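You operate a simulated robot arm through the tools that you are given. There is no shell and no other tool. Be economical: measure what you need, move in short steps, check, and stop when the job is done.

Carry out the task below with a simulated two-armed robot. There is one attempt and no reset: what you move stays moved.

TASK
Pick up the notebook pack from the feed table top with one hand, pass it to the other hand and put it on the shelf v11.
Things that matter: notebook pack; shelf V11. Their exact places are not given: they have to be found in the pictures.

The check looks at the end state, three seconds after you hand in, the way a careful person would. Anything else that was tipped, shoved, dropped, spilled or broken makes it a failure.

THE ROBOT
Two 7-joint arms with two-finger parallel grippers on one trunk, on a base that drives. Base frame: it is fixed to the floor where the robot stands at the start and does not move with it; the origin is under the middle of the robot, x ahead of it, y to its left, z up; the surface under the hand at the start is at about z = 862. Units: mm, rad, N and s.
The left shoulder is at the start at [71, 156, 1005], the right one opposite. Places, roughly: shelf V11 [2600, -2600, 1500]. Payload 3.91 kg a hand.
The tool frame of a hand sits at the grasp point between the pads (the TCP): z along the fingers, y along the line on which they close. The tips reach 30 mm beyond it. The gripper opens to 110 mm. The fingers are 20 mm wide and 10 mm thick; the gripper's body (48 by 112 mm) begins 55 mm behind the TCP.
Orientation is that of the tool frame in the base frame, as a unit quaternion [x, y, z, w]. With the fingers straight down and closing along the base's y, the tool's x points along the base's -x, its y along +y and its z along -z.

THE INTERFACE
- The arms move only by the tool apply_moves. It takes "left_commands", "right_commands" or both (then of equal length, played together; a hand with none holds still); each is one flat list of numbers, 7 for each row, row after row: the gripper command, from -1 (shut) to 1 (fully open), values between in proportion, then the shift along the tool's x, y, z in mm, then the turn, a rotation vector about the tool's x, y, z in rad. In form: [claw, tx, ty, tz, wx, wy, wz, claw, tx, ty, tz, wx, wy, wz, ...]. A call has 1 to 12 rows; each row is the pose to reach, as a shift and turn from the pose commanded when the call began, along the tool's axes at that moment. Rows are played at 5 a second. More than 50 mm and 0.15 rad between two rows, or a gripper value outside its range, and nothing of the call is played. A pose out of reach is approached as far as the arm can. The call stops where the force on the tool passes 40 N (or 10 N more than at its start, if that is more) or the arm is blocked; 0.2 s more then pass. The fingers move at their own pace (about 108 mm/s each) and stop on an object; they squeeze with about 31 N. The grip force told is the motor's: it shows also when the fingers shut on nothing. Time passes only in rows, and 0.2 s behind the last, so rows that repeat a pose let the fingers close. It gives the time, the measured TCP pose, the force on the tool (base axes), the opening and the grip force at its end, in the units of the frame above (readings bear some noise), with the torque about the TCP (base axes, N m) and any sound that the robot's microphone picked up, and new pictures: "show" is both (left out), scene, wrist or none (wrist: the cameras of the hands that moved).
- Cameras (640 x 400 px; columns grow to the right, rows downward): "scene" is now at [143.3, -1.4, 1257.2]; the picture's right is [-0.05, -1.00, 0.00], its down [-0.33, 0.02, -0.94] and it looks along [0.94, -0.05, -0.33] (base axes); focal length 258 px, centre (320, 200). "left" rides on the left gripper at [72, -17, -103] in its tool frame; the picture's right is [0.23, 0.97, 0.00], its down [-0.76, 0.18, -0.62] and it looks along [-0.61, 0.14, 0.78] (tool axes); focal length 222 px, centre (320, 200). "right" rides on the right gripper at [72, 17, -103] in its tool frame; the picture's right is [-0.23, 0.97, 0.00], its down [-0.76, -0.18, -0.62] and it looks along [-0.61, -0.14, 0.78] (tool axes); focal length 222 px, centre (320, 200).
- lift_body(by): slides the trunk up (or, below 0, down) by that many mm; the arms and the scene camera ride with it, the base frame stays. It gives what a move gives, with no picture.
- steer(legs): drives the robot by 1 to 6 legs, each [ahead, left, turn to the left] in mm, mm and rad, along the robot's own axes; the way and the turn of a leg run together, so that a leg with both is an arc; at most 1500 mm and 3.142 rad a leg. The arms and the cameras ride along, it lands a little off, and it stops where it bumps. It gives what a move gives, and a new picture of the scene camera.
- head_to(pan, tilt): turns the head with the scene camera to pan (to the left, within 1.501 rad either way) and tilt (down, from -0.506 to 1.204), counted from straight ahead of the robot. It gives what a move gives, and a new picture of the scene camera.
- point_at(camera, pixels): for up to 12 pixels [column, row] of the newest picture of that camera ("zoom" is the newest enlarged one), the place [x, y, z] in the base frame of the surface seen there, good to about 2 mm. The clock stands still meanwhile.
- enlarge(camera, box): a new picture of the part [left, top, right, bottom] of that camera's present view, enlarged. The clock stands still meanwhile.
- close_job(): hands the job in; it is judged then, once.

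Work in short steps. Measure before you move; look again where a grasp or a placing could have gone wrong, and mend it. You have 80 turns and 260 pictures in all, those below and enlarged ones among them. Open the grippers and draw the arms clear of the work before you hand the job in, unless the task says otherwise; then end with one line.

The tools are called after ">>>" by a JSON object that holds its "api" and its "payload". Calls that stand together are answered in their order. apply_moves: Moves the arms, as the interface text tells. Its arguments: {"type":"object","properties":{"left_commands":{"type":"array","items":{"type":"number"}},"right_commands":{"type":"array","items":{"type":"number"}},"show":{"type":"string","enum":["both","scene","wrist","none"]}},"required":[]} The other tools are called the same way: lift_body (by) slides the trunk up or down; steer (legs) drives the base; head_to (pan, tilt) turns the head that bears the scene camera; point_at (camera, pixels) gives the place of the surface under pixels of a picture; enlarge (camera, box) takes an enlarged picture of a part of a camera's view; close_job () hands the job in.

At the start:

```text
time: 0.0
left_tcp_pos: [606.6, 207.1, 1148.3]
left_tool_rot: [-0.001, 1.0, 0.0, -0.001]
left_ft_force: [0.1, -0.3, -0.9]
left_wrist_torque: [0.02, -0.05, -0.03]
left_opening: 110.0
left_finger_force: 0.1
right_tcp_pos: [758.7, -390.7, 1167.4]
right_tool_rot: [-0.001, 1.0, 0.001, 0.0]
right_ft_force: [1.7, 0.4, 0.1]
right_wrist_torque: [-0.02, -0.01, -0.01]
right_opening: 110.0
right_finger_force: 0.0
trunk travel left (down, up): [-450.0, 490.0]
robot x, y, heading: [-0.2, -2.3, -0.002]
head pan, tilt: [-0.049, 0.339]
```

scene: 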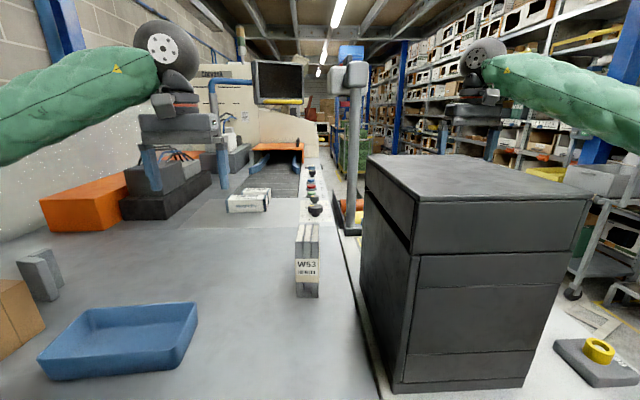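
right: 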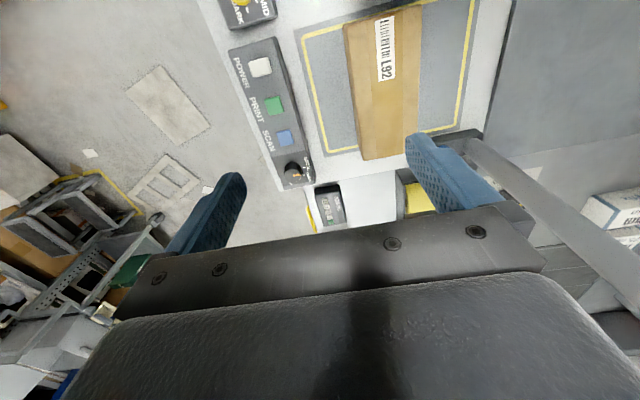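
left: 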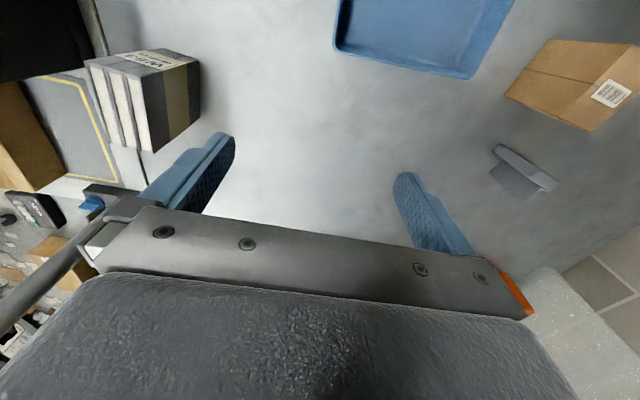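

The pack marked W53 stands near (307,262), and another white pack lies at (250,200). I'll enlarge both and measure them.

>>> {"api": "enlarge", "payload": {"camera": "scene", "box": [200, 170, 380, 310]}}

>>> {"api": "enlarge", "payload": {"camera": "left", "box": [60, 20, 260, 170]}}

>>> {"api": "point_at", "payload": {"camera": "scene", "pixels": [[297, 226], [317, 226], [307, 265], [307, 296], [250, 205], [265, 195], [340, 380], [430, 170], [120, 340], [350, 250]]}}

>>> {"api": "point_at", "payload": {"camera": "left", "pixels": [[88, 62], [133, 75], [198, 65], [162, 50], [155, 148], [110, 140], [250, 60]]}}

```text
2.86 times, centred on (290, 240) of scene
```

zoom: 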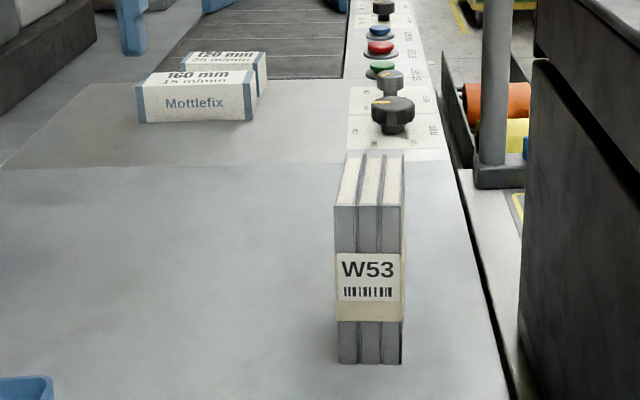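

```text
2.67 times, centred on (160, 95) of left
```

zoom: 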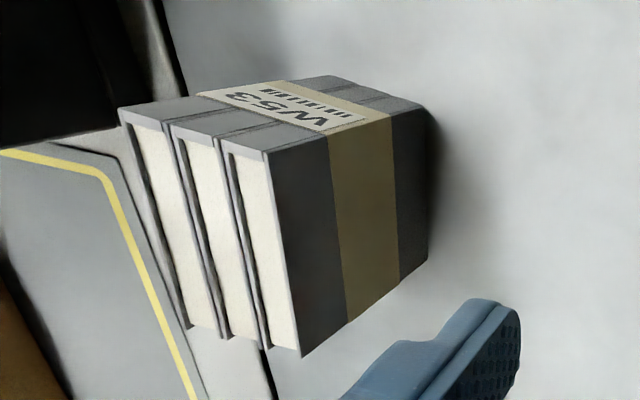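

```text
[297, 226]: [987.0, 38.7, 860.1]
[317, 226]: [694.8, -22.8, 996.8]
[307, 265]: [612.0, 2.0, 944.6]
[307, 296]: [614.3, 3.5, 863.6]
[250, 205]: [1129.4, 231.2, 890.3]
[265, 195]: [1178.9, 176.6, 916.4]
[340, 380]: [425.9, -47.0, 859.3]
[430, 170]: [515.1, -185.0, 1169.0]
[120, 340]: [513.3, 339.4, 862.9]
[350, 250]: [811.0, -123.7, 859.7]
```

```text
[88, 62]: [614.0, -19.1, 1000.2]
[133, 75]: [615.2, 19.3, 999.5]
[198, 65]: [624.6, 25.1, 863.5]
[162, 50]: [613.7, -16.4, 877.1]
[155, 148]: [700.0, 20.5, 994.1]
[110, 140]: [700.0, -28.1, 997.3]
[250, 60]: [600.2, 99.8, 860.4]
```

The pack is about x 613–700, y -26..24, z 860–1000. Next I look toward shelf V11, up and to the right.

>>> {"api": "head_to", "payload": {"pan": -0.79, "tilt": 0.0}}

>>> {"api": "enlarge", "payload": {"camera": "scene", "box": [200, 60, 440, 210]}}

```text
time: 1.1
left_tcp_pos: [606.6, 208.4, 1148.5]
left_tool_rot: [0.0, 1.0, 0.0, 0.0]
left_ft_force: [0.3, 0.2, 0.1]
left_wrist_torque: [0.01, 0.0, 0.02]
left_opening: 110.1
left_finger_force: 0.1
right_tcp_pos: [758.3, -389.3, 1167.5]
right_tool_rot: [-0.001, 1.0, 0.0, 0.0]
right_ft_force: [-0.4, 0.1, -0.1]
right_wrist_torque: [0.0, -0.03, 0.01]
right_opening: 109.9
right_finger_force: 0.0
trunk travel left (down, up): [-450.0, 490.0]
robot x, y, heading: [-0.0, 1.0, -0.002]
head pan, tilt: [-0.791, 0.0]
```

scene: 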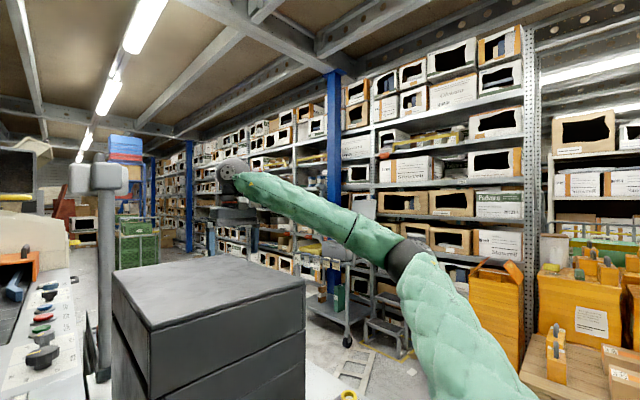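

```text
2.67 times, centred on (320, 135) of scene
```

zoom: 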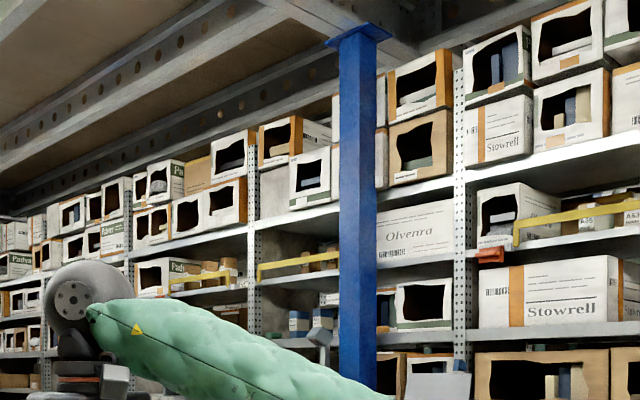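

The racks face us, with open shelf bays behind yellow bars near (420,140) and (270,160). I enlarge again and measure around the expected shelf place.

>>> {"api": "point_at", "payload": {"camera": "scene", "pixels": [[385, 155], [400, 152], [460, 140], [450, 150], [395, 138], [430, 133], [290, 160], [310, 160], [360, 150], [500, 160], [340, 300], [440, 180]]}}

>>> {"api": "enlarge", "payload": {"camera": "scene", "box": [360, 100, 540, 212]}}

>>> {"api": "enlarge", "payload": {"camera": "scene", "box": [230, 120, 350, 195]}}

```text
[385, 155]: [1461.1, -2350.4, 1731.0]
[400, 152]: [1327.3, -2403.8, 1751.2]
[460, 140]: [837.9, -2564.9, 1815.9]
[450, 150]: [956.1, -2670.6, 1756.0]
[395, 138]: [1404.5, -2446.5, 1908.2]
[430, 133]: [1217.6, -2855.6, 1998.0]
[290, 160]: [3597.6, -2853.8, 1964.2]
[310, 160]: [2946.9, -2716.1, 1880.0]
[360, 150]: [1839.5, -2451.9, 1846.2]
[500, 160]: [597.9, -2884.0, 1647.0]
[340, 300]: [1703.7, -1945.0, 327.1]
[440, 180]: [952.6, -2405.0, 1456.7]
```

```text
3.56 times, centred on (450, 156) of scene
```

zoom: 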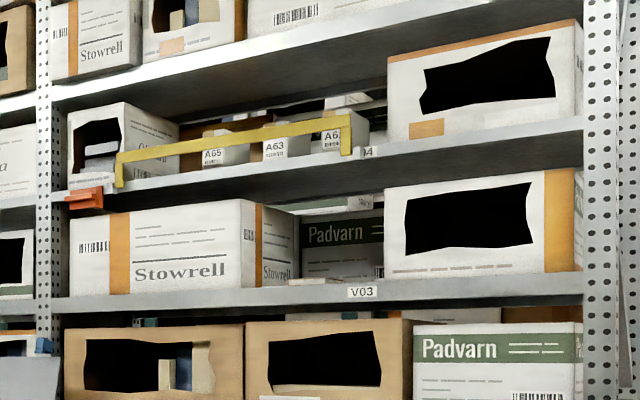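

```text
5.33 times, centred on (290, 158) of scene
```

zoom: 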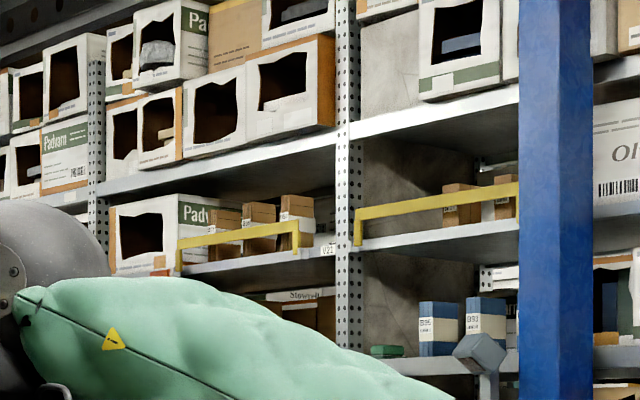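

The bay with blue packs (zoom (460,325)) is at about the right place. I measure its board and look closely.

>>> {"api": "point_at", "payload": {"camera": "zoom", "pixels": [[440, 330], [485, 330], [415, 365], [385, 352], [480, 350], [505, 350], [400, 290], [440, 230], [505, 310], [420, 370], [355, 260], [505, 355]]}}

>>> {"api": "enlarge", "payload": {"camera": "scene", "box": [290, 160, 350, 198]}}

```text
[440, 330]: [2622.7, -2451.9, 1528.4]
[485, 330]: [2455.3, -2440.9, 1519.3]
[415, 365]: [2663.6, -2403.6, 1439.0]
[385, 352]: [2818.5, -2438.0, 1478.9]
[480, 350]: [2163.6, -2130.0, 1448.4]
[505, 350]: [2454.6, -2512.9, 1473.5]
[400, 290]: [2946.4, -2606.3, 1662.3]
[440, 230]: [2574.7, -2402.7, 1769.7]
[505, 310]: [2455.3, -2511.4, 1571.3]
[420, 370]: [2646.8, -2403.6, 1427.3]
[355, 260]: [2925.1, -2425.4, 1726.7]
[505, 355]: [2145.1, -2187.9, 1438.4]
```

```text
10.53 times, centred on (320, 179) of scene
```

zoom: 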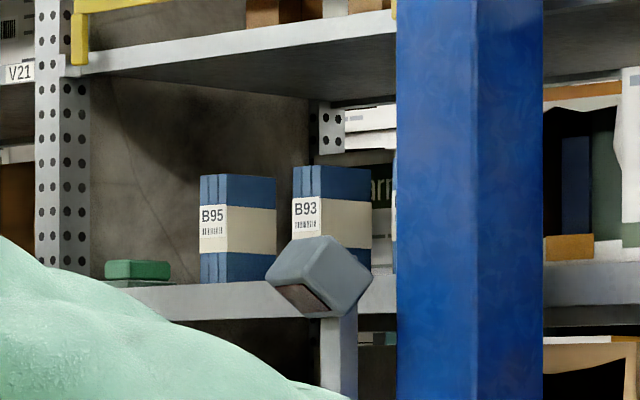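

That bay (board z≈1455, x 2400–2900, edge y≈-2403) fits; I'll confirm its label on approach. I turn the head back and bring the left hand above the pack at its present height.

>>> {"api": "head_to", "payload": {"pan": -0.1, "tilt": 0.5}}

>>> {"api": "apply_moves", "payload": {"left_commands": [1, -10, -42, 0, 0, 0, 0, 1, -20, -84, 0, 0, 0, 0, 1, -30, -126, 0, 0, 0, 0, 1, -40, -168, 0, 0, 0, 0, 1, -50, -208, 0, 0, 0, 0, 1, -50, -208, 0, 0, 0, 0], "show": "both"}}

```text
time: 2.1
left_tcp_pos: [606.3, 207.3, 1146.6]
left_tool_rot: [0.0, 1.0, 0.0, 0.0]
left_ft_force: [0.8, -0.3, -0.5]
left_wrist_torque: [0.03, -0.02, -0.03]
left_opening: 110.5
left_finger_force: 0.1
right_tcp_pos: [758.1, -389.1, 1165.2]
right_tool_rot: [-0.001, 1.0, 0.0, 0.0]
right_ft_force: [0.7, 0.3, 0.3]
right_wrist_torque: [-0.02, -0.02, -0.02]
right_opening: 109.8
right_finger_force: 0.0
trunk travel left (down, up): [-450.0, 490.0]
robot x, y, heading: [0.9, -3.1, 0.001]
head pan, tilt: [-0.099, 0.499]
```

scene: 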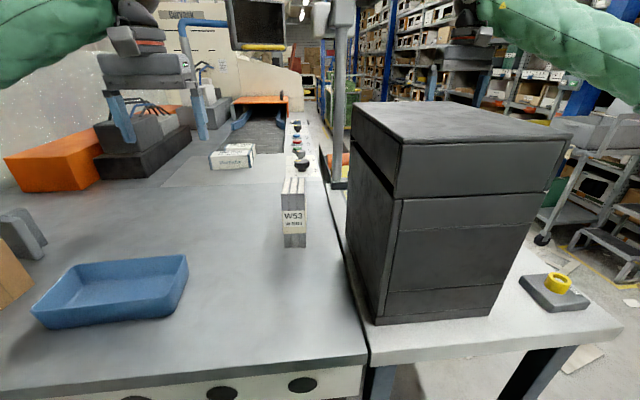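

```text
time: 3.5
left_tcp_pos: [655.6, 0.5, 1147.9]
left_tool_rot: [-0.001, 1.0, 0.0, 0.0]
left_ft_force: [0.8, 0.6, 0.6]
left_wrist_torque: [-0.02, 0.0, -0.01]
left_opening: 109.9
left_finger_force: 0.1
right_tcp_pos: [758.4, -388.7, 1166.9]
right_tool_rot: [0.0, 1.0, 0.0, 0.0]
right_ft_force: [-0.4, 0.0, 0.6]
right_wrist_torque: [-0.01, -0.01, 0.0]
right_opening: 109.8
right_finger_force: 0.0
trunk travel left (down, up): [-450.0, 490.0]
robot x, y, heading: [2.2, -0.4, 0.001]
head pan, tilt: [-0.099, 0.499]
```

scene: 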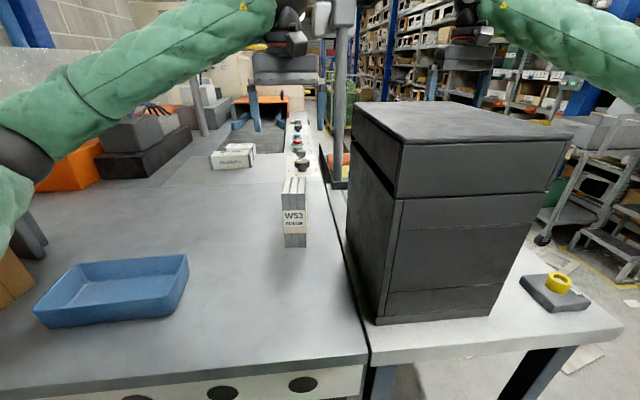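
left: 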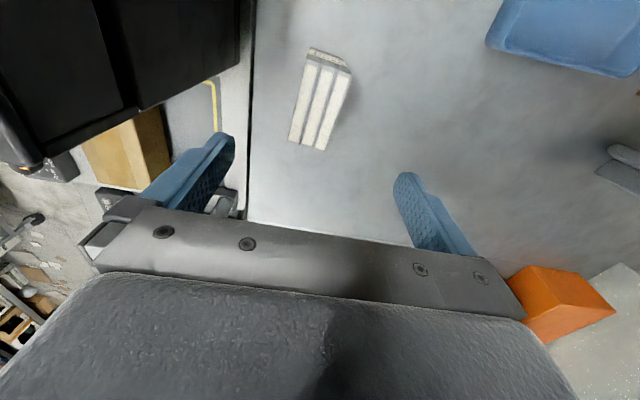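

The hand hovers over the pack; in the wrist picture its top is the three white strips at (320,100). I measure its corners and the cabinet's near edge.

>>> {"api": "point_at", "payload": {"camera": "left", "pixels": [[312, 62], [346, 72], [292, 137], [322, 146], [320, 105], [240, 60], [140, 105]]}}

>>> {"api": "point_at", "payload": {"camera": "scene", "pixels": [[400, 142], [356, 115], [560, 140], [500, 105], [285, 180], [303, 182]]}}

>>> {"api": "enlarge", "payload": {"camera": "left", "box": [270, 30, 370, 160]}}

```text
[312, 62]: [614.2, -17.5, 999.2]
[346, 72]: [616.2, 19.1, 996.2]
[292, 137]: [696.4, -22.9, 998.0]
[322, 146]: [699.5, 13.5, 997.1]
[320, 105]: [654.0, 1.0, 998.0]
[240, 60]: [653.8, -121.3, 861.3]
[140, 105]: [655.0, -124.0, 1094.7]
```

```text
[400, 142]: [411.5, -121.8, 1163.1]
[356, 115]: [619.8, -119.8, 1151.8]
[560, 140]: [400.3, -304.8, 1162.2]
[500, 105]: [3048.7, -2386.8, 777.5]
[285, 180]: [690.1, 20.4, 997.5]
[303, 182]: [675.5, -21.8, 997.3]
```

```text
3.08 times, centred on (320, 95) of left
```

zoom: 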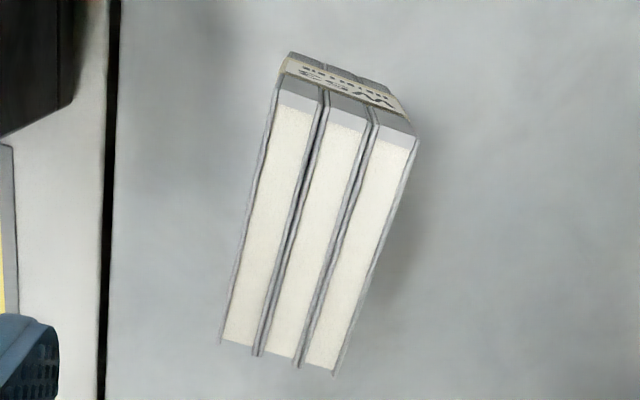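

Pack top centre is (656,-1.5,998), yaw about -0.05 rad, cabinet side at y≈-121 (hand clears it by ~55). I go down to TCP z≈976 with that yaw.

>>> {"api": "apply_moves", "payload": {"left_commands": [1, 0, -2, 45, 0, 0, 0.05, 1, 0, -2, 90, 0, 0, 0.05, 1, 0, -2, 130, 0, 0, 0.05, 1, 0, -2, 155, 0, 0, 0.05, 1, 0, -2, 171, 0, 0, 0.05, 1, 0, -2, 171, 0, 0, 0.05], "show": "both"}}

```text
time: 5.0
left_tcp_pos: [656.9, -3.5, 976.2]
left_tool_rot: [0.024, 1.0, 0.0, 0.0]
left_ft_force: [-1.0, 0.1, -0.8]
left_wrist_torque: [0.03, -0.02, 0.03]
left_opening: 110.1
left_finger_force: 0.1
right_tcp_pos: [758.3, -388.2, 1165.6]
right_tool_rot: [0.0, 1.0, 0.0, 0.0]
right_ft_force: [-0.4, 0.0, 0.5]
right_wrist_torque: [0.0, 0.01, 0.01]
right_opening: 110.0
right_finger_force: 0.0
trunk travel left (down, up): [-450.0, 490.0]
robot x, y, heading: [2.3, -1.1, 0.003]
head pan, tilt: [-0.099, 0.499]
```

scene: 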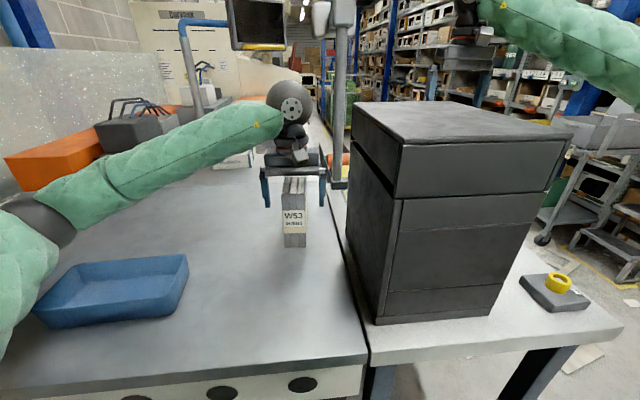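
left: 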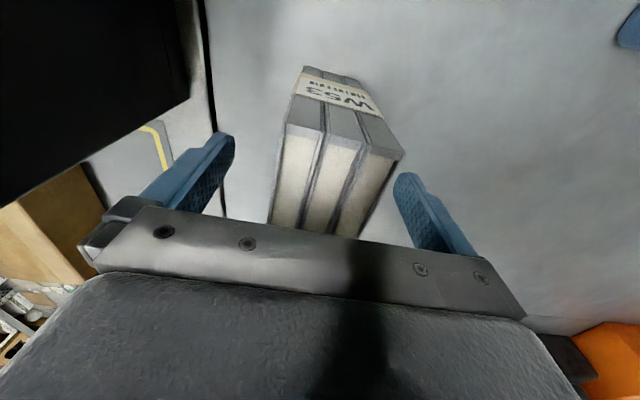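

The fingers straddle the pack. I close the left gripper and let it settle.

>>> {"api": "apply_moves", "payload": {"left_commands": [-1, 0, 0, 0, 0, 0, 0, -1, 0, 0, 0, 0, 0, 0, -1, 0, 0, 0, 0, 0, 0, -1, 0, 0, 0, 0, 0, 0], "show": "wrist"}}

```text
time: 6.0
left_tcp_pos: [656.8, -2.8, 975.9]
left_tool_rot: [0.024, 1.0, 0.0, 0.0]
left_ft_force: [-0.4, -0.9, 0.6]
left_wrist_torque: [0.03, 0.04, -0.06]
left_opening: 50.2
left_finger_force: 30.8
right_tcp_pos: [758.5, -390.3, 1165.5]
right_tool_rot: [0.001, 1.0, 0.0, 0.0]
right_ft_force: [-0.4, 0.0, 0.9]
right_wrist_torque: [-0.02, -0.02, 0.02]
right_opening: 110.0
right_finger_force: 0.0
trunk travel left (down, up): [-450.0, 490.0]
robot x, y, heading: [-1.2, -2.1, -0.001]
head pan, tilt: [-0.099, 0.499]
```

left: 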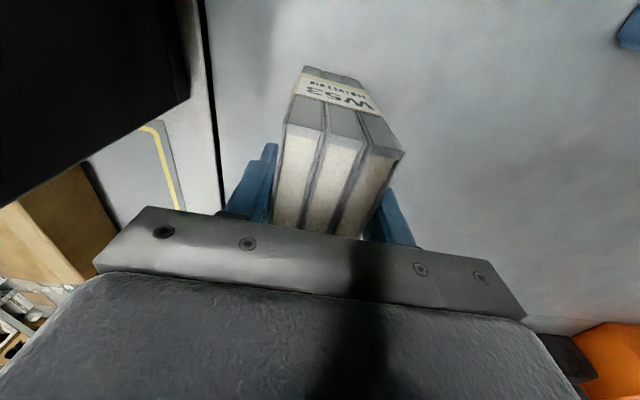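

Gripped at 50 mm. I lift straight up by 180 mm and watch the force.

>>> {"api": "apply_moves", "payload": {"left_commands": [-1, 0, 0, -20, 0, 0, 0, -1, 0, 0, -50, 0, 0, 0, -1, 0, 0, -95, 0, 0, 0, -1, 0, 0, -140, 0, 0, 0, -1, 0, 0, -180, 0, 0, 0, -1, 0, 0, -180, 0, 0, 0], "show": "both"}}

>>> {"api": "lift_body", "payload": {"by": 300}}

```text
time: 7.3
left_tcp_pos: [657.3, -1.9, 1156.2]
left_tool_rot: [0.025, 1.0, 0.001, -0.001]
left_ft_force: [0.0, 0.3, -5.6]
left_wrist_torque: [-0.01, -0.01, 0.03]
left_opening: 50.3
left_finger_force: 31.4
right_tcp_pos: [758.7, -389.7, 1165.1]
right_tool_rot: [0.0, 1.0, 0.0, -0.001]
right_ft_force: [0.3, -0.5, -0.1]
right_wrist_torque: [0.01, 0.04, -0.02]
right_opening: 110.2
right_finger_force: 0.0
trunk travel left (down, up): [-450.0, 490.0]
robot x, y, heading: [1.4, 0.7, 0.002]
head pan, tilt: [-0.099, 0.499]
```

scene: 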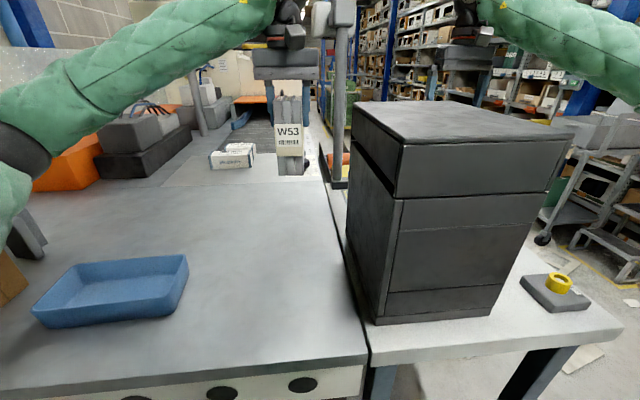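
left: 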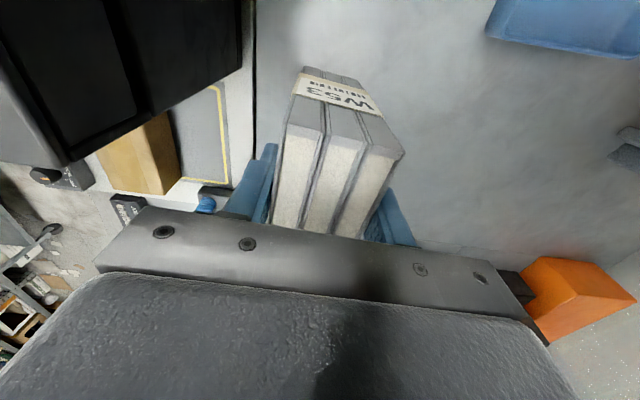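

```text
time: 10.3
left_tcp_pos: [656.8, -1.7, 1455.2]
left_tool_rot: [0.025, 1.0, 0.0, -0.001]
left_ft_force: [-0.6, 0.4, -4.2]
left_wrist_torque: [-0.04, 0.01, -0.01]
left_opening: 50.2
left_finger_force: 30.8
right_tcp_pos: [759.0, -390.5, 1464.9]
right_tool_rot: [0.0, 1.0, 0.0, -0.002]
right_ft_force: [0.0, -0.3, 0.4]
right_wrist_torque: [-0.02, 0.01, -0.02]
right_opening: 109.8
right_finger_force: 0.0
trunk travel left (down, up): [-750.0, 190.0]
robot x, y, heading: [1.8, -1.5, 0.0]
head pan, tilt: [-0.099, 0.499]
```

Pack weighs ~0.5 kg and is held firmly. I back the robot 450 mm to have clear space in front for the handover.

>>> {"api": "steer", "payload": {"legs": [[-450, 0, 0]]}}

>>> {"api": "head_to", "payload": {"pan": -1.3, "tilt": 0.5}}

```text
time: 13.1
left_tcp_pos: [209.9, -1.4, 1455.3]
left_tool_rot: [0.024, 1.0, -0.001, -0.001]
left_ft_force: [-0.3, 0.8, -4.2]
left_wrist_torque: [-0.01, 0.02, -0.04]
left_opening: 50.0
left_finger_force: 31.1
right_tcp_pos: [313.2, -388.1, 1465.5]
right_tool_rot: [-0.001, 1.0, 0.0, -0.001]
right_ft_force: [0.1, -0.1, -0.2]
right_wrist_torque: [0.0, 0.01, 0.01]
right_opening: 109.9
right_finger_force: 0.0
trunk travel left (down, up): [-750.0, 190.0]
robot x, y, heading: [-445.2, -1.6, 0.004]
head pan, tilt: [-0.099, 0.499]
```

scene: 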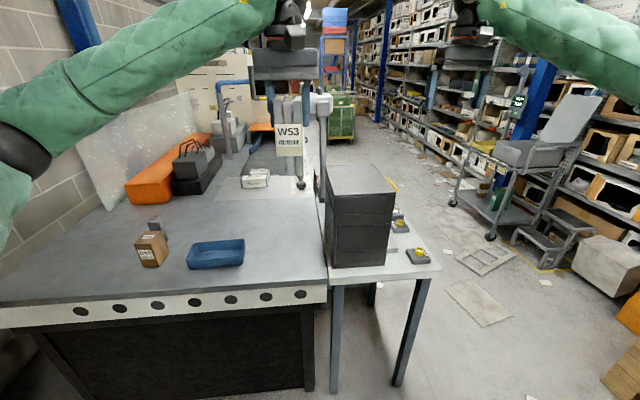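

```text
time: 14.4
left_tcp_pos: [211.0, -0.7, 1454.6]
left_tool_rot: [0.024, 1.0, -0.001, -0.001]
left_ft_force: [0.5, 0.5, -3.6]
left_wrist_torque: [0.02, -0.02, 0.02]
left_opening: 50.0
left_finger_force: 30.9
right_tcp_pos: [312.8, -388.2, 1465.1]
right_tool_rot: [0.0, 1.0, 0.0, -0.001]
right_ft_force: [-0.7, -0.3, -0.5]
right_wrist_torque: [0.02, -0.01, 0.0]
right_opening: 109.8
right_finger_force: 0.0
trunk travel left (down, up): [-750.0, 190.0]
robot x, y, heading: [-444.9, -0.9, 0.002]
head pan, tilt: [-1.3, 0.499]
```

scene: 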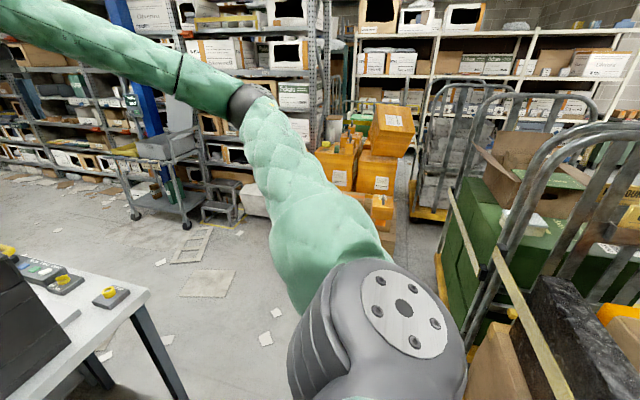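

Space around the hands is clear. I extend the left hand 120 mm forward and pitch the right hand up to point forward, in place.

>>> {"api": "apply_moves", "payload": {"left_commands": [-1, -12, 0, 0, 0, 0, 0, -1, -24, 0, 0, 0, 0, 0, -1, -36, 0, 0, 0, 0, 0, -1, -48, 0, 0, 0, 0, 0, -1, -60, 0, 0, 0, 0, 0, -1, -72, 0, 0, 0, 0, 0, -1, -84, 0, 0, 0, 0, 0, -1, -96, 0, 0, 0, 0, 0, -1, -108, 0, 0, 0, 0, 0, -1, -120, 0, 0, 0, 0, 0, -1, -120, 0, 0, 0, 0, 0, -1, -120, 0, 0, 0, 0, 0], "right_commands": [1, 0, 0, 0, 0, -0.143, 0, 1, 0, 0, 0, 0, -0.286, 0, 1, 0, 0, 0, 0, -0.429, 0, 1, 0, 0, 0, 0, -0.571, 0, 1, 0, 0, 0, 0, -0.714, 0, 1, 0, 0, 0, 0, -0.857, 0, 1, 0, 0, 0, 0, -1.0, 0, 1, 0, 0, 0, 0, -1.143, 0, 1, 0, 0, 0, 0, -1.286, 0, 1, 0, 0, 0, 0, -1.429, 0, 1, 0, 0, 0, 0, -1.571, 0, 1, 0, 0, 0, 0, -1.571, 0], "show": "wrist"}}

>>> {"api": "head_to", "payload": {"pan": -0.2, "tilt": 0.2}}

```text
time: 17.1
left_tcp_pos: [331.6, -6.7, 1455.9]
left_tool_rot: [0.023, 1.0, 0.0, -0.001]
left_ft_force: [0.6, 0.0, -4.0]
left_wrist_torque: [-0.02, -0.02, -0.01]
left_opening: 49.7
left_finger_force: 31.5
right_tcp_pos: [313.1, -388.6, 1465.5]
right_tool_rot: [-0.002, 0.707, 0.001, 0.708]
right_ft_force: [-0.3, 0.7, -0.3]
right_wrist_torque: [0.02, -0.01, -0.03]
right_opening: 110.1
right_finger_force: 0.1
trunk travel left (down, up): [-750.0, 190.0]
robot x, y, heading: [-449.7, -3.2, 0.001]
head pan, tilt: [-1.3, 0.499]
```

right: 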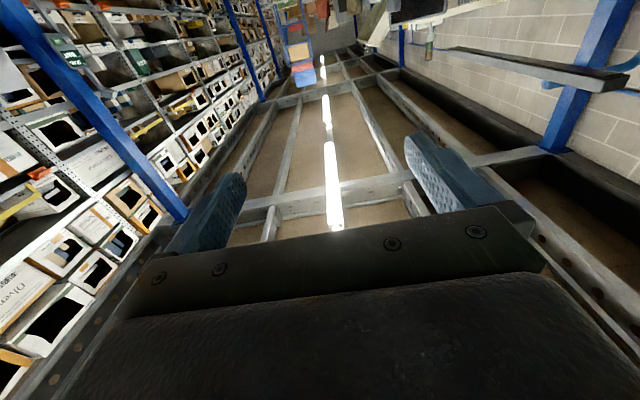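
left: 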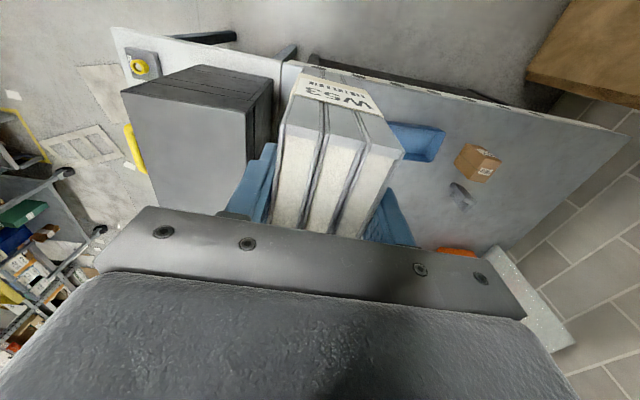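

```text
time: 18.4
left_tcp_pos: [331.6, -6.4, 1455.0]
left_tool_rot: [0.024, 1.0, 0.001, -0.001]
left_ft_force: [-0.3, 0.0, -5.2]
left_wrist_torque: [0.01, 0.01, 0.0]
left_opening: 50.0
left_finger_force: 30.9
right_tcp_pos: [313.3, -387.6, 1465.1]
right_tool_rot: [-0.002, 0.707, 0.002, 0.707]
right_ft_force: [-1.3, 0.8, -1.2]
right_wrist_torque: [0.01, -0.01, 0.02]
right_opening: 110.1
right_finger_force: 0.1
trunk travel left (down, up): [-750.0, 190.0]
robot x, y, heading: [-445.6, 1.5, 0.002]
head pan, tilt: [-0.201, 0.201]
```

scene: 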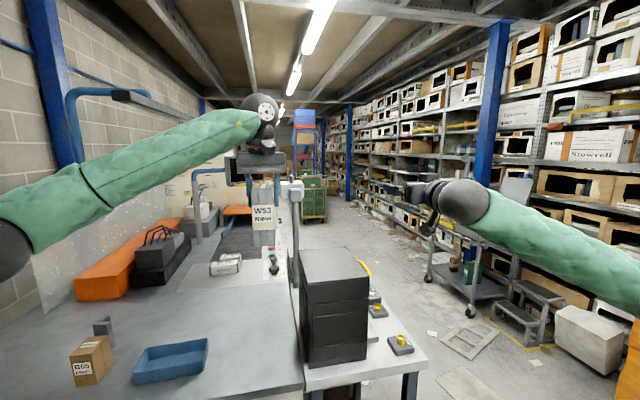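

Right hand now points forward. I swing it back, down and across to a pre-grasp 60 mm short of the pack's spine, level with the pack's lower half.

>>> {"api": "apply_moves", "payload": {"right_commands": [1, 0, 0, -45, 0, 0, 0, 1, 20, 0, -88, 0, 0, 0, 1, 50, 30, -90, 0.048, 0, 0, 1, 66, 74, -90, 0.048, 0, 0, 1, 66, 122, -90, 0.048, 0, 0, 1, 66, 170, -90, 0.048, 0, 0, 1, 66, 218, -90, 0.048, 0, 0, 1, 66, 266, -90, 0.048, 0, 0, 1, 66, 314, -90, 0.048, 0, 0, 1, 66, 362, -90, 0.048, 0, 0, 1, 66, 386, -90, 0.048, 0, 0, 1, 66, 386, -90, 0.048, 0, 0], "show": "both"}}

```text
time: 21.0
left_tcp_pos: [330.7, -6.1, 1455.5]
left_tool_rot: [0.023, 1.0, -0.001, -0.001]
left_ft_force: [-0.9, 0.1, -3.5]
left_wrist_torque: [-0.03, 0.0, -0.02]
left_opening: 49.9
left_finger_force: 30.9
right_tcp_pos: [221.8, -2.1, 1400.2]
right_tool_rot: [0.016, 0.707, -0.016, 0.707]
right_ft_force: [-0.5, 0.0, -0.3]
right_wrist_torque: [-0.02, 0.05, 0.02]
right_opening: 110.0
right_finger_force: 0.1
right hand out of reach, approached as far as the arm can: row 4, 5, 6
trunk travel left (down, up): [-750.0, 190.0]
robot x, y, heading: [-443.5, 0.2, 0.004]
head pan, tilt: [-0.201, 0.201]
```

scene: 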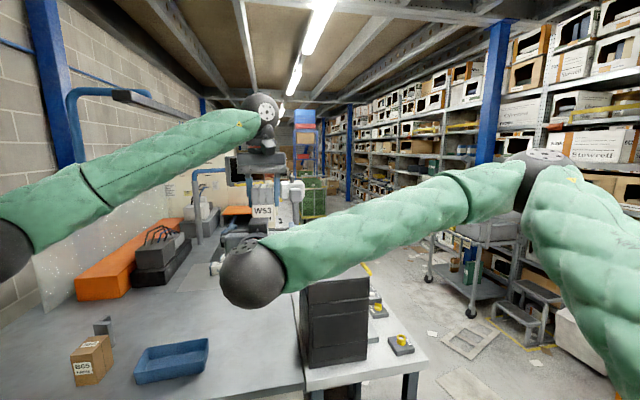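
right: 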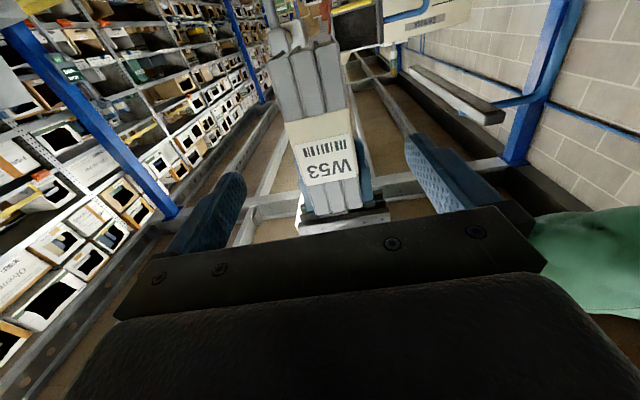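

The right hand reached the pre-grasp, and its camera sees the spine ahead at (325,165). I measure the spine's position relative to the fingers.

>>> {"api": "point_at", "payload": {"camera": "right", "pixels": [[272, 62], [335, 50], [305, 205], [358, 200], [328, 160], [300, 150], [352, 140]]}}

>>> {"api": "enlarge", "payload": {"camera": "right", "box": [230, 30, 430, 240]}}

```text
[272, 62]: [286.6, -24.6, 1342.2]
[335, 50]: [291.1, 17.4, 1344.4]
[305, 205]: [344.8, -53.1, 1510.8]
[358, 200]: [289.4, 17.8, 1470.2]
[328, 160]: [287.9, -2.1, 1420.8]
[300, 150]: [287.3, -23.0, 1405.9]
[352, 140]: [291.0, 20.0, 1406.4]
```

```text
1.90 times, centred on (330, 135) of right
```

zoom: 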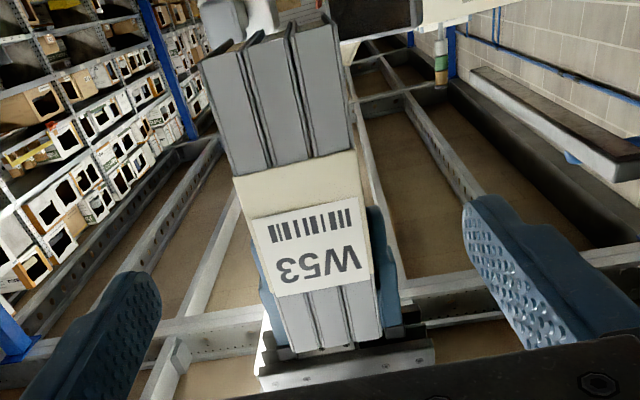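

Spine centre is about (288,-2), pack bottom z≈1340, as planned. I advance 95 mm along the fingers, still open.

>>> {"api": "apply_moves", "payload": {"right_commands": [1, 0, 3, 40, 0, 0, 0, 1, 0, 3, 70, 0, 0, 0, 1, 0, 3, 95, 0, 0, 0, 1, 0, 3, 95, 0, 0, 0], "show": "wrist"}}

```text
time: 22.0
left_tcp_pos: [331.2, -6.3, 1454.2]
left_tool_rot: [0.024, 1.0, 0.0, -0.001]
left_ft_force: [0.0, 0.3, -5.2]
left_wrist_torque: [0.05, 0.02, -0.02]
left_opening: 49.9
left_finger_force: 31.0
right_tcp_pos: [318.3, -3.9, 1399.4]
right_tool_rot: [0.016, 0.708, -0.016, 0.706]
right_ft_force: [-0.4, 0.0, 0.5]
right_wrist_torque: [0.02, -0.01, 0.03]
right_opening: 110.4
right_finger_force: 0.0
trunk travel left (down, up): [-750.0, 190.0]
robot x, y, heading: [-444.0, 0.6, -0.0]
head pan, tilt: [-0.201, 0.201]
```

right: 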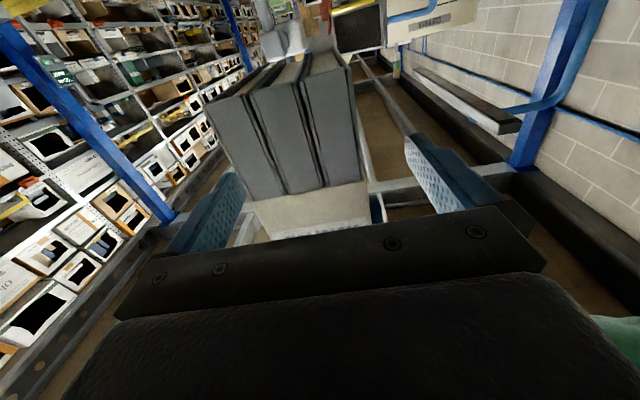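

The pack is between the right fingers with no contact force. I close the right gripper while the left keeps holding.

>>> {"api": "apply_moves", "payload": {"right_commands": [-1, 0, 0, 0, 0, 0, 0, -1, 0, 0, 0, 0, 0, 0, -1, 0, 0, 0, 0, 0, 0, -1, 0, 0, 0, 0, 0, 0, -1, 0, 0, 0, 0, 0, 0], "show": "wrist"}}

```text
time: 23.2
left_tcp_pos: [331.3, -5.0, 1455.9]
left_tool_rot: [0.022, 1.0, 0.0, -0.002]
left_ft_force: [0.6, 23.6, -3.2]
left_wrist_torque: [0.69, 0.02, -0.19]
left_opening: 50.0
left_finger_force: 31.3
right_tcp_pos: [318.0, -4.8, 1399.4]
right_tool_rot: [0.016, 0.707, -0.016, 0.707]
right_ft_force: [0.2, -23.2, -0.9]
right_wrist_torque: [0.58, 0.03, -0.11]
right_opening: 49.8
right_finger_force: 31.4
trunk travel left (down, up): [-750.0, 190.0]
robot x, y, heading: [-445.5, 0.0, -0.002]
head pan, tilt: [-0.201, 0.201]
```

right: 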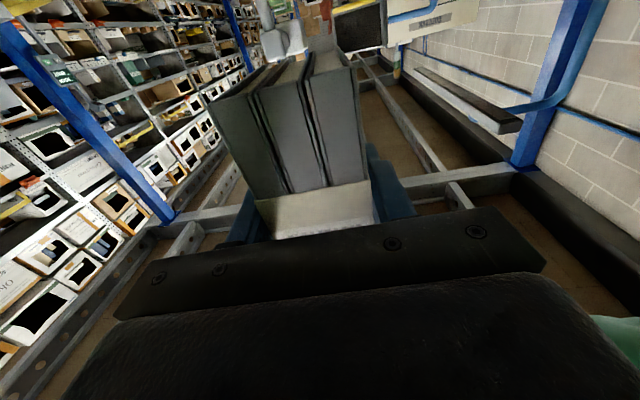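

Both hands grip at 50 mm, with a small sideways strain that the release will relieve. I open the left gripper.

>>> {"api": "apply_moves", "payload": {"left_commands": [-0.2, 0, 0, 0, 0, 0, 0, 0.4, 0, 0, 0, 0, 0, 0, 1, 0, 0, 0, 0, 0, 0, 1, 0, 0, 0, 0, 0, 0], "show": "wrist"}}

```text
time: 24.2
left_tcp_pos: [331.0, -6.4, 1455.2]
left_tool_rot: [0.024, 1.0, -0.001, -0.001]
left_ft_force: [0.9, -0.1, 0.5]
left_wrist_torque: [-0.03, -0.01, -0.01]
left_opening: 109.9
left_finger_force: 0.1
right_tcp_pos: [315.5, -3.7, 1399.9]
right_tool_rot: [0.016, 0.707, -0.017, 0.707]
right_ft_force: [-0.5, -0.4, -1.0]
right_wrist_torque: [-0.02, 0.06, -0.03]
right_opening: 49.8
right_finger_force: 31.0
trunk travel left (down, up): [-750.0, 190.0]
robot x, y, heading: [-448.4, 1.1, -0.004]
head pan, tilt: [-0.201, 0.201]
```

left: 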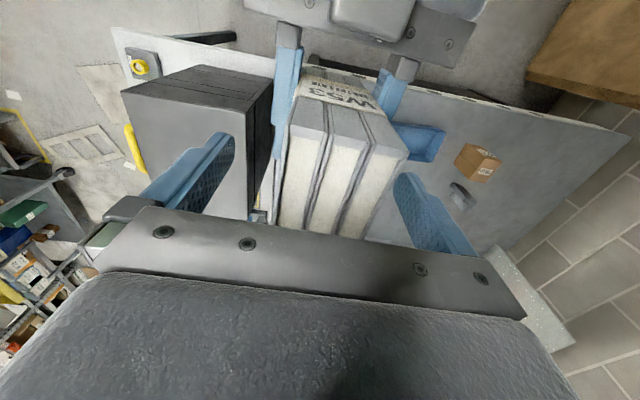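

The right hand holds the pack alone. I raise the left hand straight up, then move it left and back out of the way.

>>> {"api": "apply_moves", "payload": {"left_commands": [1, 0, 0, -30, 0, 0, 0, 1, 0, 0, -70, 0, 0, 0, 1, 0, 0, -110, 0, 0, 0, 1, 0, 40, -110, 0, 0, 0, 1, 15, 85, -110, 0, 0, 0, 1, 40, 125, -110, 0, 0, 0, 1, 65, 165, -110, 0, 0, 0, 1, 90, 205, -110, 0, 0, 0, 1, 120, 240, -110, 0, 0, 0, 1, 150, 275, -110, 0, 0, 0, 1, 190, 300, -110, 0, 0, 0, 1, 190, 300, -110, 0, 0, 0], "show": "scene"}}

```text
time: 26.8
left_tcp_pos: [156.8, 300.2, 1564.5]
left_tool_rot: [0.023, 1.0, 0.0, -0.001]
left_ft_force: [-0.6, 0.1, -0.3]
left_wrist_torque: [0.02, 0.04, -0.02]
left_opening: 110.0
left_finger_force: 0.2
right_tcp_pos: [319.3, -4.9, 1398.3]
right_tool_rot: [0.017, 0.707, -0.017, 0.706]
right_ft_force: [0.0, -0.7, -0.6]
right_wrist_torque: [0.01, 0.03, 0.06]
right_opening: 49.6
right_finger_force: 31.2
trunk travel left (down, up): [-750.0, 190.0]
robot x, y, heading: [-443.7, -3.3, 0.004]
head pan, tilt: [-0.201, 0.201]
```

scene: 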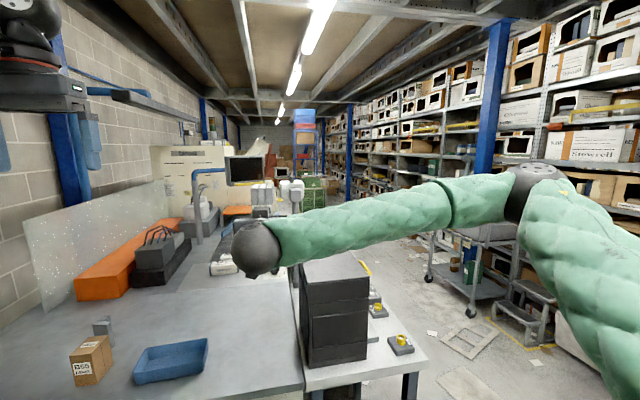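

Left hand is clear. Before driving, I look right to map the aisle and the trolley near the rack.

>>> {"api": "head_to", "payload": {"pan": -1.35, "tilt": 0.55}}

>>> {"api": "point_at", "payload": {"camera": "scene", "pixels": [[460, 240], [500, 330], [540, 260], [440, 215], [260, 350], [130, 210], [190, 225], [210, 180], [60, 230], [420, 390], [240, 260], [350, 220]]}}

```text
time: 28.1
left_tcp_pos: [155.4, 302.4, 1565.9]
left_tool_rot: [0.025, 1.0, 0.0, -0.001]
left_ft_force: [1.0, 0.3, 0.1]
left_wrist_torque: [0.02, 0.02, 0.03]
left_opening: 110.1
left_finger_force: 0.1
right_tcp_pos: [317.2, -2.9, 1400.9]
right_tool_rot: [0.016, 0.707, -0.016, 0.707]
right_ft_force: [0.1, 0.4, -0.7]
right_wrist_torque: [0.02, 0.08, 0.01]
right_opening: 50.0
right_finger_force: 31.0
trunk travel left (down, up): [-750.0, 190.0]
robot x, y, heading: [-447.4, -1.1, 0.003]
head pan, tilt: [-1.349, 0.55]
```

scene: 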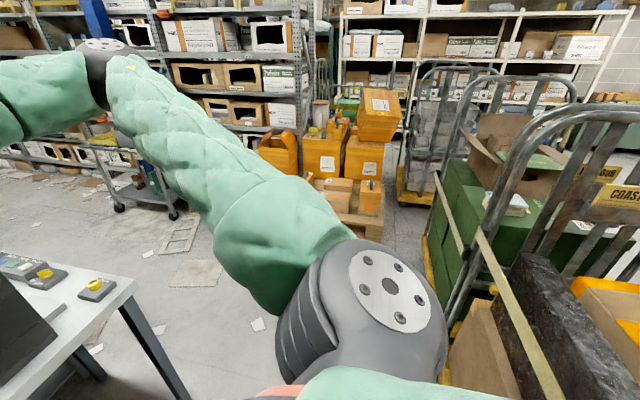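

```text
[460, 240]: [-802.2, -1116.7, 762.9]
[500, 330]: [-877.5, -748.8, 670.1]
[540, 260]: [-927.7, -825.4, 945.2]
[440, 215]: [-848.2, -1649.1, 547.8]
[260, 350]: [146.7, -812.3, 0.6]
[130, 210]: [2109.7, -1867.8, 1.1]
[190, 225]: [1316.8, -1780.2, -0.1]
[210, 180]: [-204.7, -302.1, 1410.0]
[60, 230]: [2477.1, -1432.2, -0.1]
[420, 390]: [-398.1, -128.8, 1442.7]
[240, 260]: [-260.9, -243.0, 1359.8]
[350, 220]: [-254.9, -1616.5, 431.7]
```

Trolleys stand at x≈-800 on the right; floor ahead is clear to the cart at about (2100,-1870). I measure the table corner and trolley nearest points.

>>> {"api": "point_at", "payload": {"camera": "scene", "pixels": [[134, 283], [180, 392], [60, 340], [435, 290], [445, 330], [428, 260], [380, 235], [345, 235], [120, 208], [175, 215], [225, 250], [95, 372]]}}

```text
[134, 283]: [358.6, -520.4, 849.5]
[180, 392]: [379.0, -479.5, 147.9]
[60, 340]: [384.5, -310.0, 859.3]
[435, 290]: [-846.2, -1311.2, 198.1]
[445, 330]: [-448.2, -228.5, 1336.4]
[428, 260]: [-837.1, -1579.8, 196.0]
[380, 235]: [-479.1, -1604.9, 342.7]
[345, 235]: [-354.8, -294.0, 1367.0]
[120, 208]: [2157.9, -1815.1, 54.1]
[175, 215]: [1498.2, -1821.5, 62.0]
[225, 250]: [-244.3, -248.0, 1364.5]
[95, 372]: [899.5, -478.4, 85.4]
```

Table 2 reaches y≈-520 and the cart starts at y≈-1815, so a lane at y≈-1100 is free. I drive ahead 200, right 1100, then 1400 ahead.

>>> {"api": "steer", "payload": {"legs": [[200, 0, 0], [0, -1100, 0], [1400, 0, 0]]}}

>>> {"api": "head_to", "payload": {"pan": -0.85, "tilt": 0.15}}

```text
time: 41.5
left_tcp_pos: [1751.9, -806.8, 1565.1]
left_tool_rot: [0.027, 1.0, 0.0, -0.001]
left_ft_force: [1.1, 0.1, 0.5]
left_wrist_torque: [0.01, 0.0, 0.02]
left_opening: 110.2
left_finger_force: 0.0
right_tcp_pos: [1910.8, -1114.6, 1399.9]
right_tool_rot: [0.018, 0.707, -0.018, 0.707]
right_ft_force: [0.0, 0.8, -5.3]
right_wrist_torque: [0.0, 0.04, 0.0]
right_opening: 49.7
right_finger_force: 30.8
trunk travel left (down, up): [-750.0, 190.0]
robot x, y, heading: [1149.7, -1104.8, -0.005]
head pan, tilt: [-1.349, 0.55]
```

scene: 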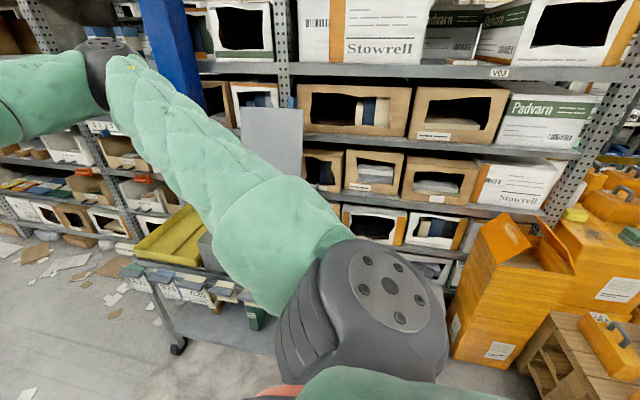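

```text
time: 42.5
left_tcp_pos: [1751.8, -806.4, 1564.6]
left_tool_rot: [0.027, 1.0, 0.0, -0.001]
left_ft_force: [0.0, -0.6, 0.2]
left_wrist_torque: [0.0, 0.0, -0.01]
left_opening: 110.0
left_finger_force: 0.0
right_tcp_pos: [1910.0, -1114.1, 1400.0]
right_tool_rot: [0.018, 0.707, -0.018, 0.707]
right_ft_force: [0.4, -0.2, -3.8]
right_wrist_torque: [-0.03, 0.07, 0.0]
right_opening: 50.0
right_finger_force: 30.8
trunk travel left (down, up): [-750.0, 190.0]
robot x, y, heading: [1144.7, -1103.1, -0.002]
head pan, tilt: [-0.85, 0.15]
```

scene: 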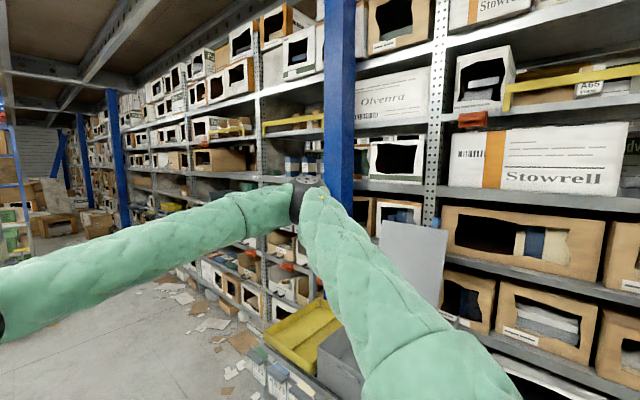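

The pack is still held (-4 N). I turn to face the rack, back 100 mm, and slide 1400 mm left to stand before the bay.

>>> {"api": "steer", "payload": {"legs": [[0, 0, -1.57], [-100, 0, 0], [0, 1400, 0]]}}

>>> {"api": "head_to", "payload": {"pan": 0.0, "tilt": 0.1}}

```text
time: 54.1
left_tcp_pos: [2853.8, -1630.1, 1566.0]
left_tool_rot: [0.728, 0.686, 0.001, 0.0]
left_ft_force: [0.0, 0.5, -0.4]
left_wrist_torque: [0.03, -0.03, -0.01]
left_opening: 109.8
left_finger_force: 0.1
right_tcp_pos: [2546.6, -1786.8, 1400.4]
right_tool_rot: [0.515, 0.485, -0.514, 0.485]
right_ft_force: [0.6, -0.1, -4.1]
right_wrist_torque: [0.09, -0.02, 0.0]
right_opening: 49.9
right_finger_force: 31.1
trunk travel left (down, up): [-750.0, 190.0]
robot x, y, heading: [2560.3, -1022.5, -1.582]
head pan, tilt: [-0.85, 0.15]
```

scene: 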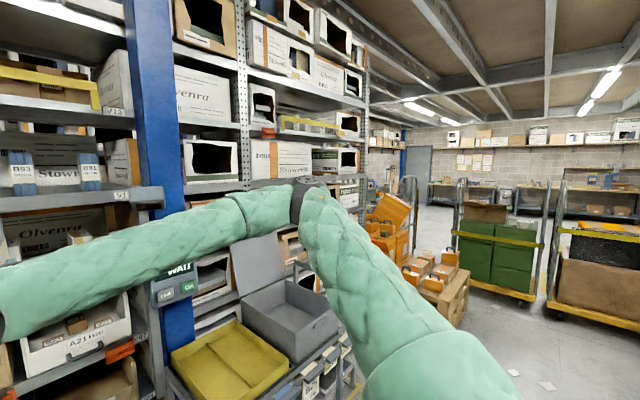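

```text
time: 55.3
left_tcp_pos: [2854.9, -1630.6, 1565.5]
left_tool_rot: [0.729, 0.685, 0.001, -0.001]
left_ft_force: [-0.5, -0.4, 0.2]
left_wrist_torque: [0.03, 0.0, 0.01]
left_opening: 110.1
left_finger_force: 0.0
right_tcp_pos: [2546.1, -1787.0, 1400.0]
right_tool_rot: [0.515, 0.486, -0.514, 0.485]
right_ft_force: [0.5, -0.2, -3.8]
right_wrist_torque: [0.09, 0.02, 0.0]
right_opening: 49.8
right_finger_force: 30.7
trunk travel left (down, up): [-750.0, 190.0]
robot x, y, heading: [2559.2, -1024.3, -1.579]
head pan, tilt: [0.0, 0.099]
```

scene: 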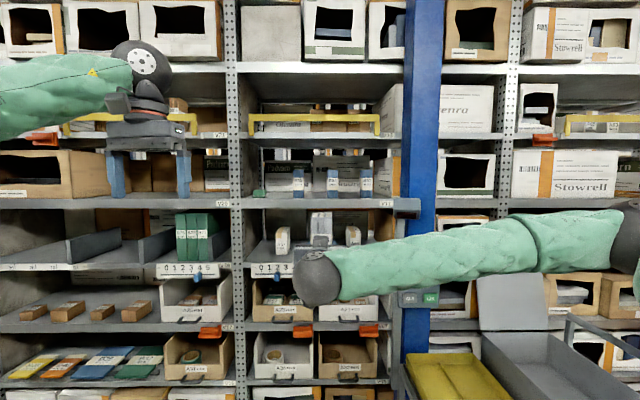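

The bay with blue packs is directly ahead at (320,180), with a label near (385,203). I enlarge to read it and measure.

>>> {"api": "enlarge", "payload": {"camera": "scene", "box": [230, 120, 430, 245]}}

>>> {"api": "point_at", "payload": {"camera": "zoom", "pixels": [[215, 190], [330, 190], [435, 190], [85, 240], [270, 260], [380, 260], [480, 265], [160, 252], [250, 70], [270, 243], [150, 225], [570, 280]]}}

```text
3.20 times, centred on (330, 182) of scene
```

zoom: 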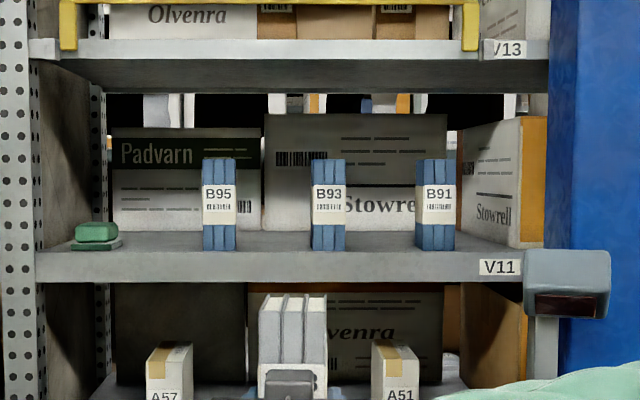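

```text
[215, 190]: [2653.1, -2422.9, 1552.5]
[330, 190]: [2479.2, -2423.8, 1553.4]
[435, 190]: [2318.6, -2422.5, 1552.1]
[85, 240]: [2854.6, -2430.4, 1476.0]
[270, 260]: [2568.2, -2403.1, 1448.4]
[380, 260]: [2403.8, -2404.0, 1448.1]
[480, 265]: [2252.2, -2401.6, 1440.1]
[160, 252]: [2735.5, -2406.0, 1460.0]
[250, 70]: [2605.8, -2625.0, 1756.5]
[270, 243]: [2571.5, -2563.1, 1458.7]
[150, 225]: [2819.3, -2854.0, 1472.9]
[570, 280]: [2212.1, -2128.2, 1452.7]
```

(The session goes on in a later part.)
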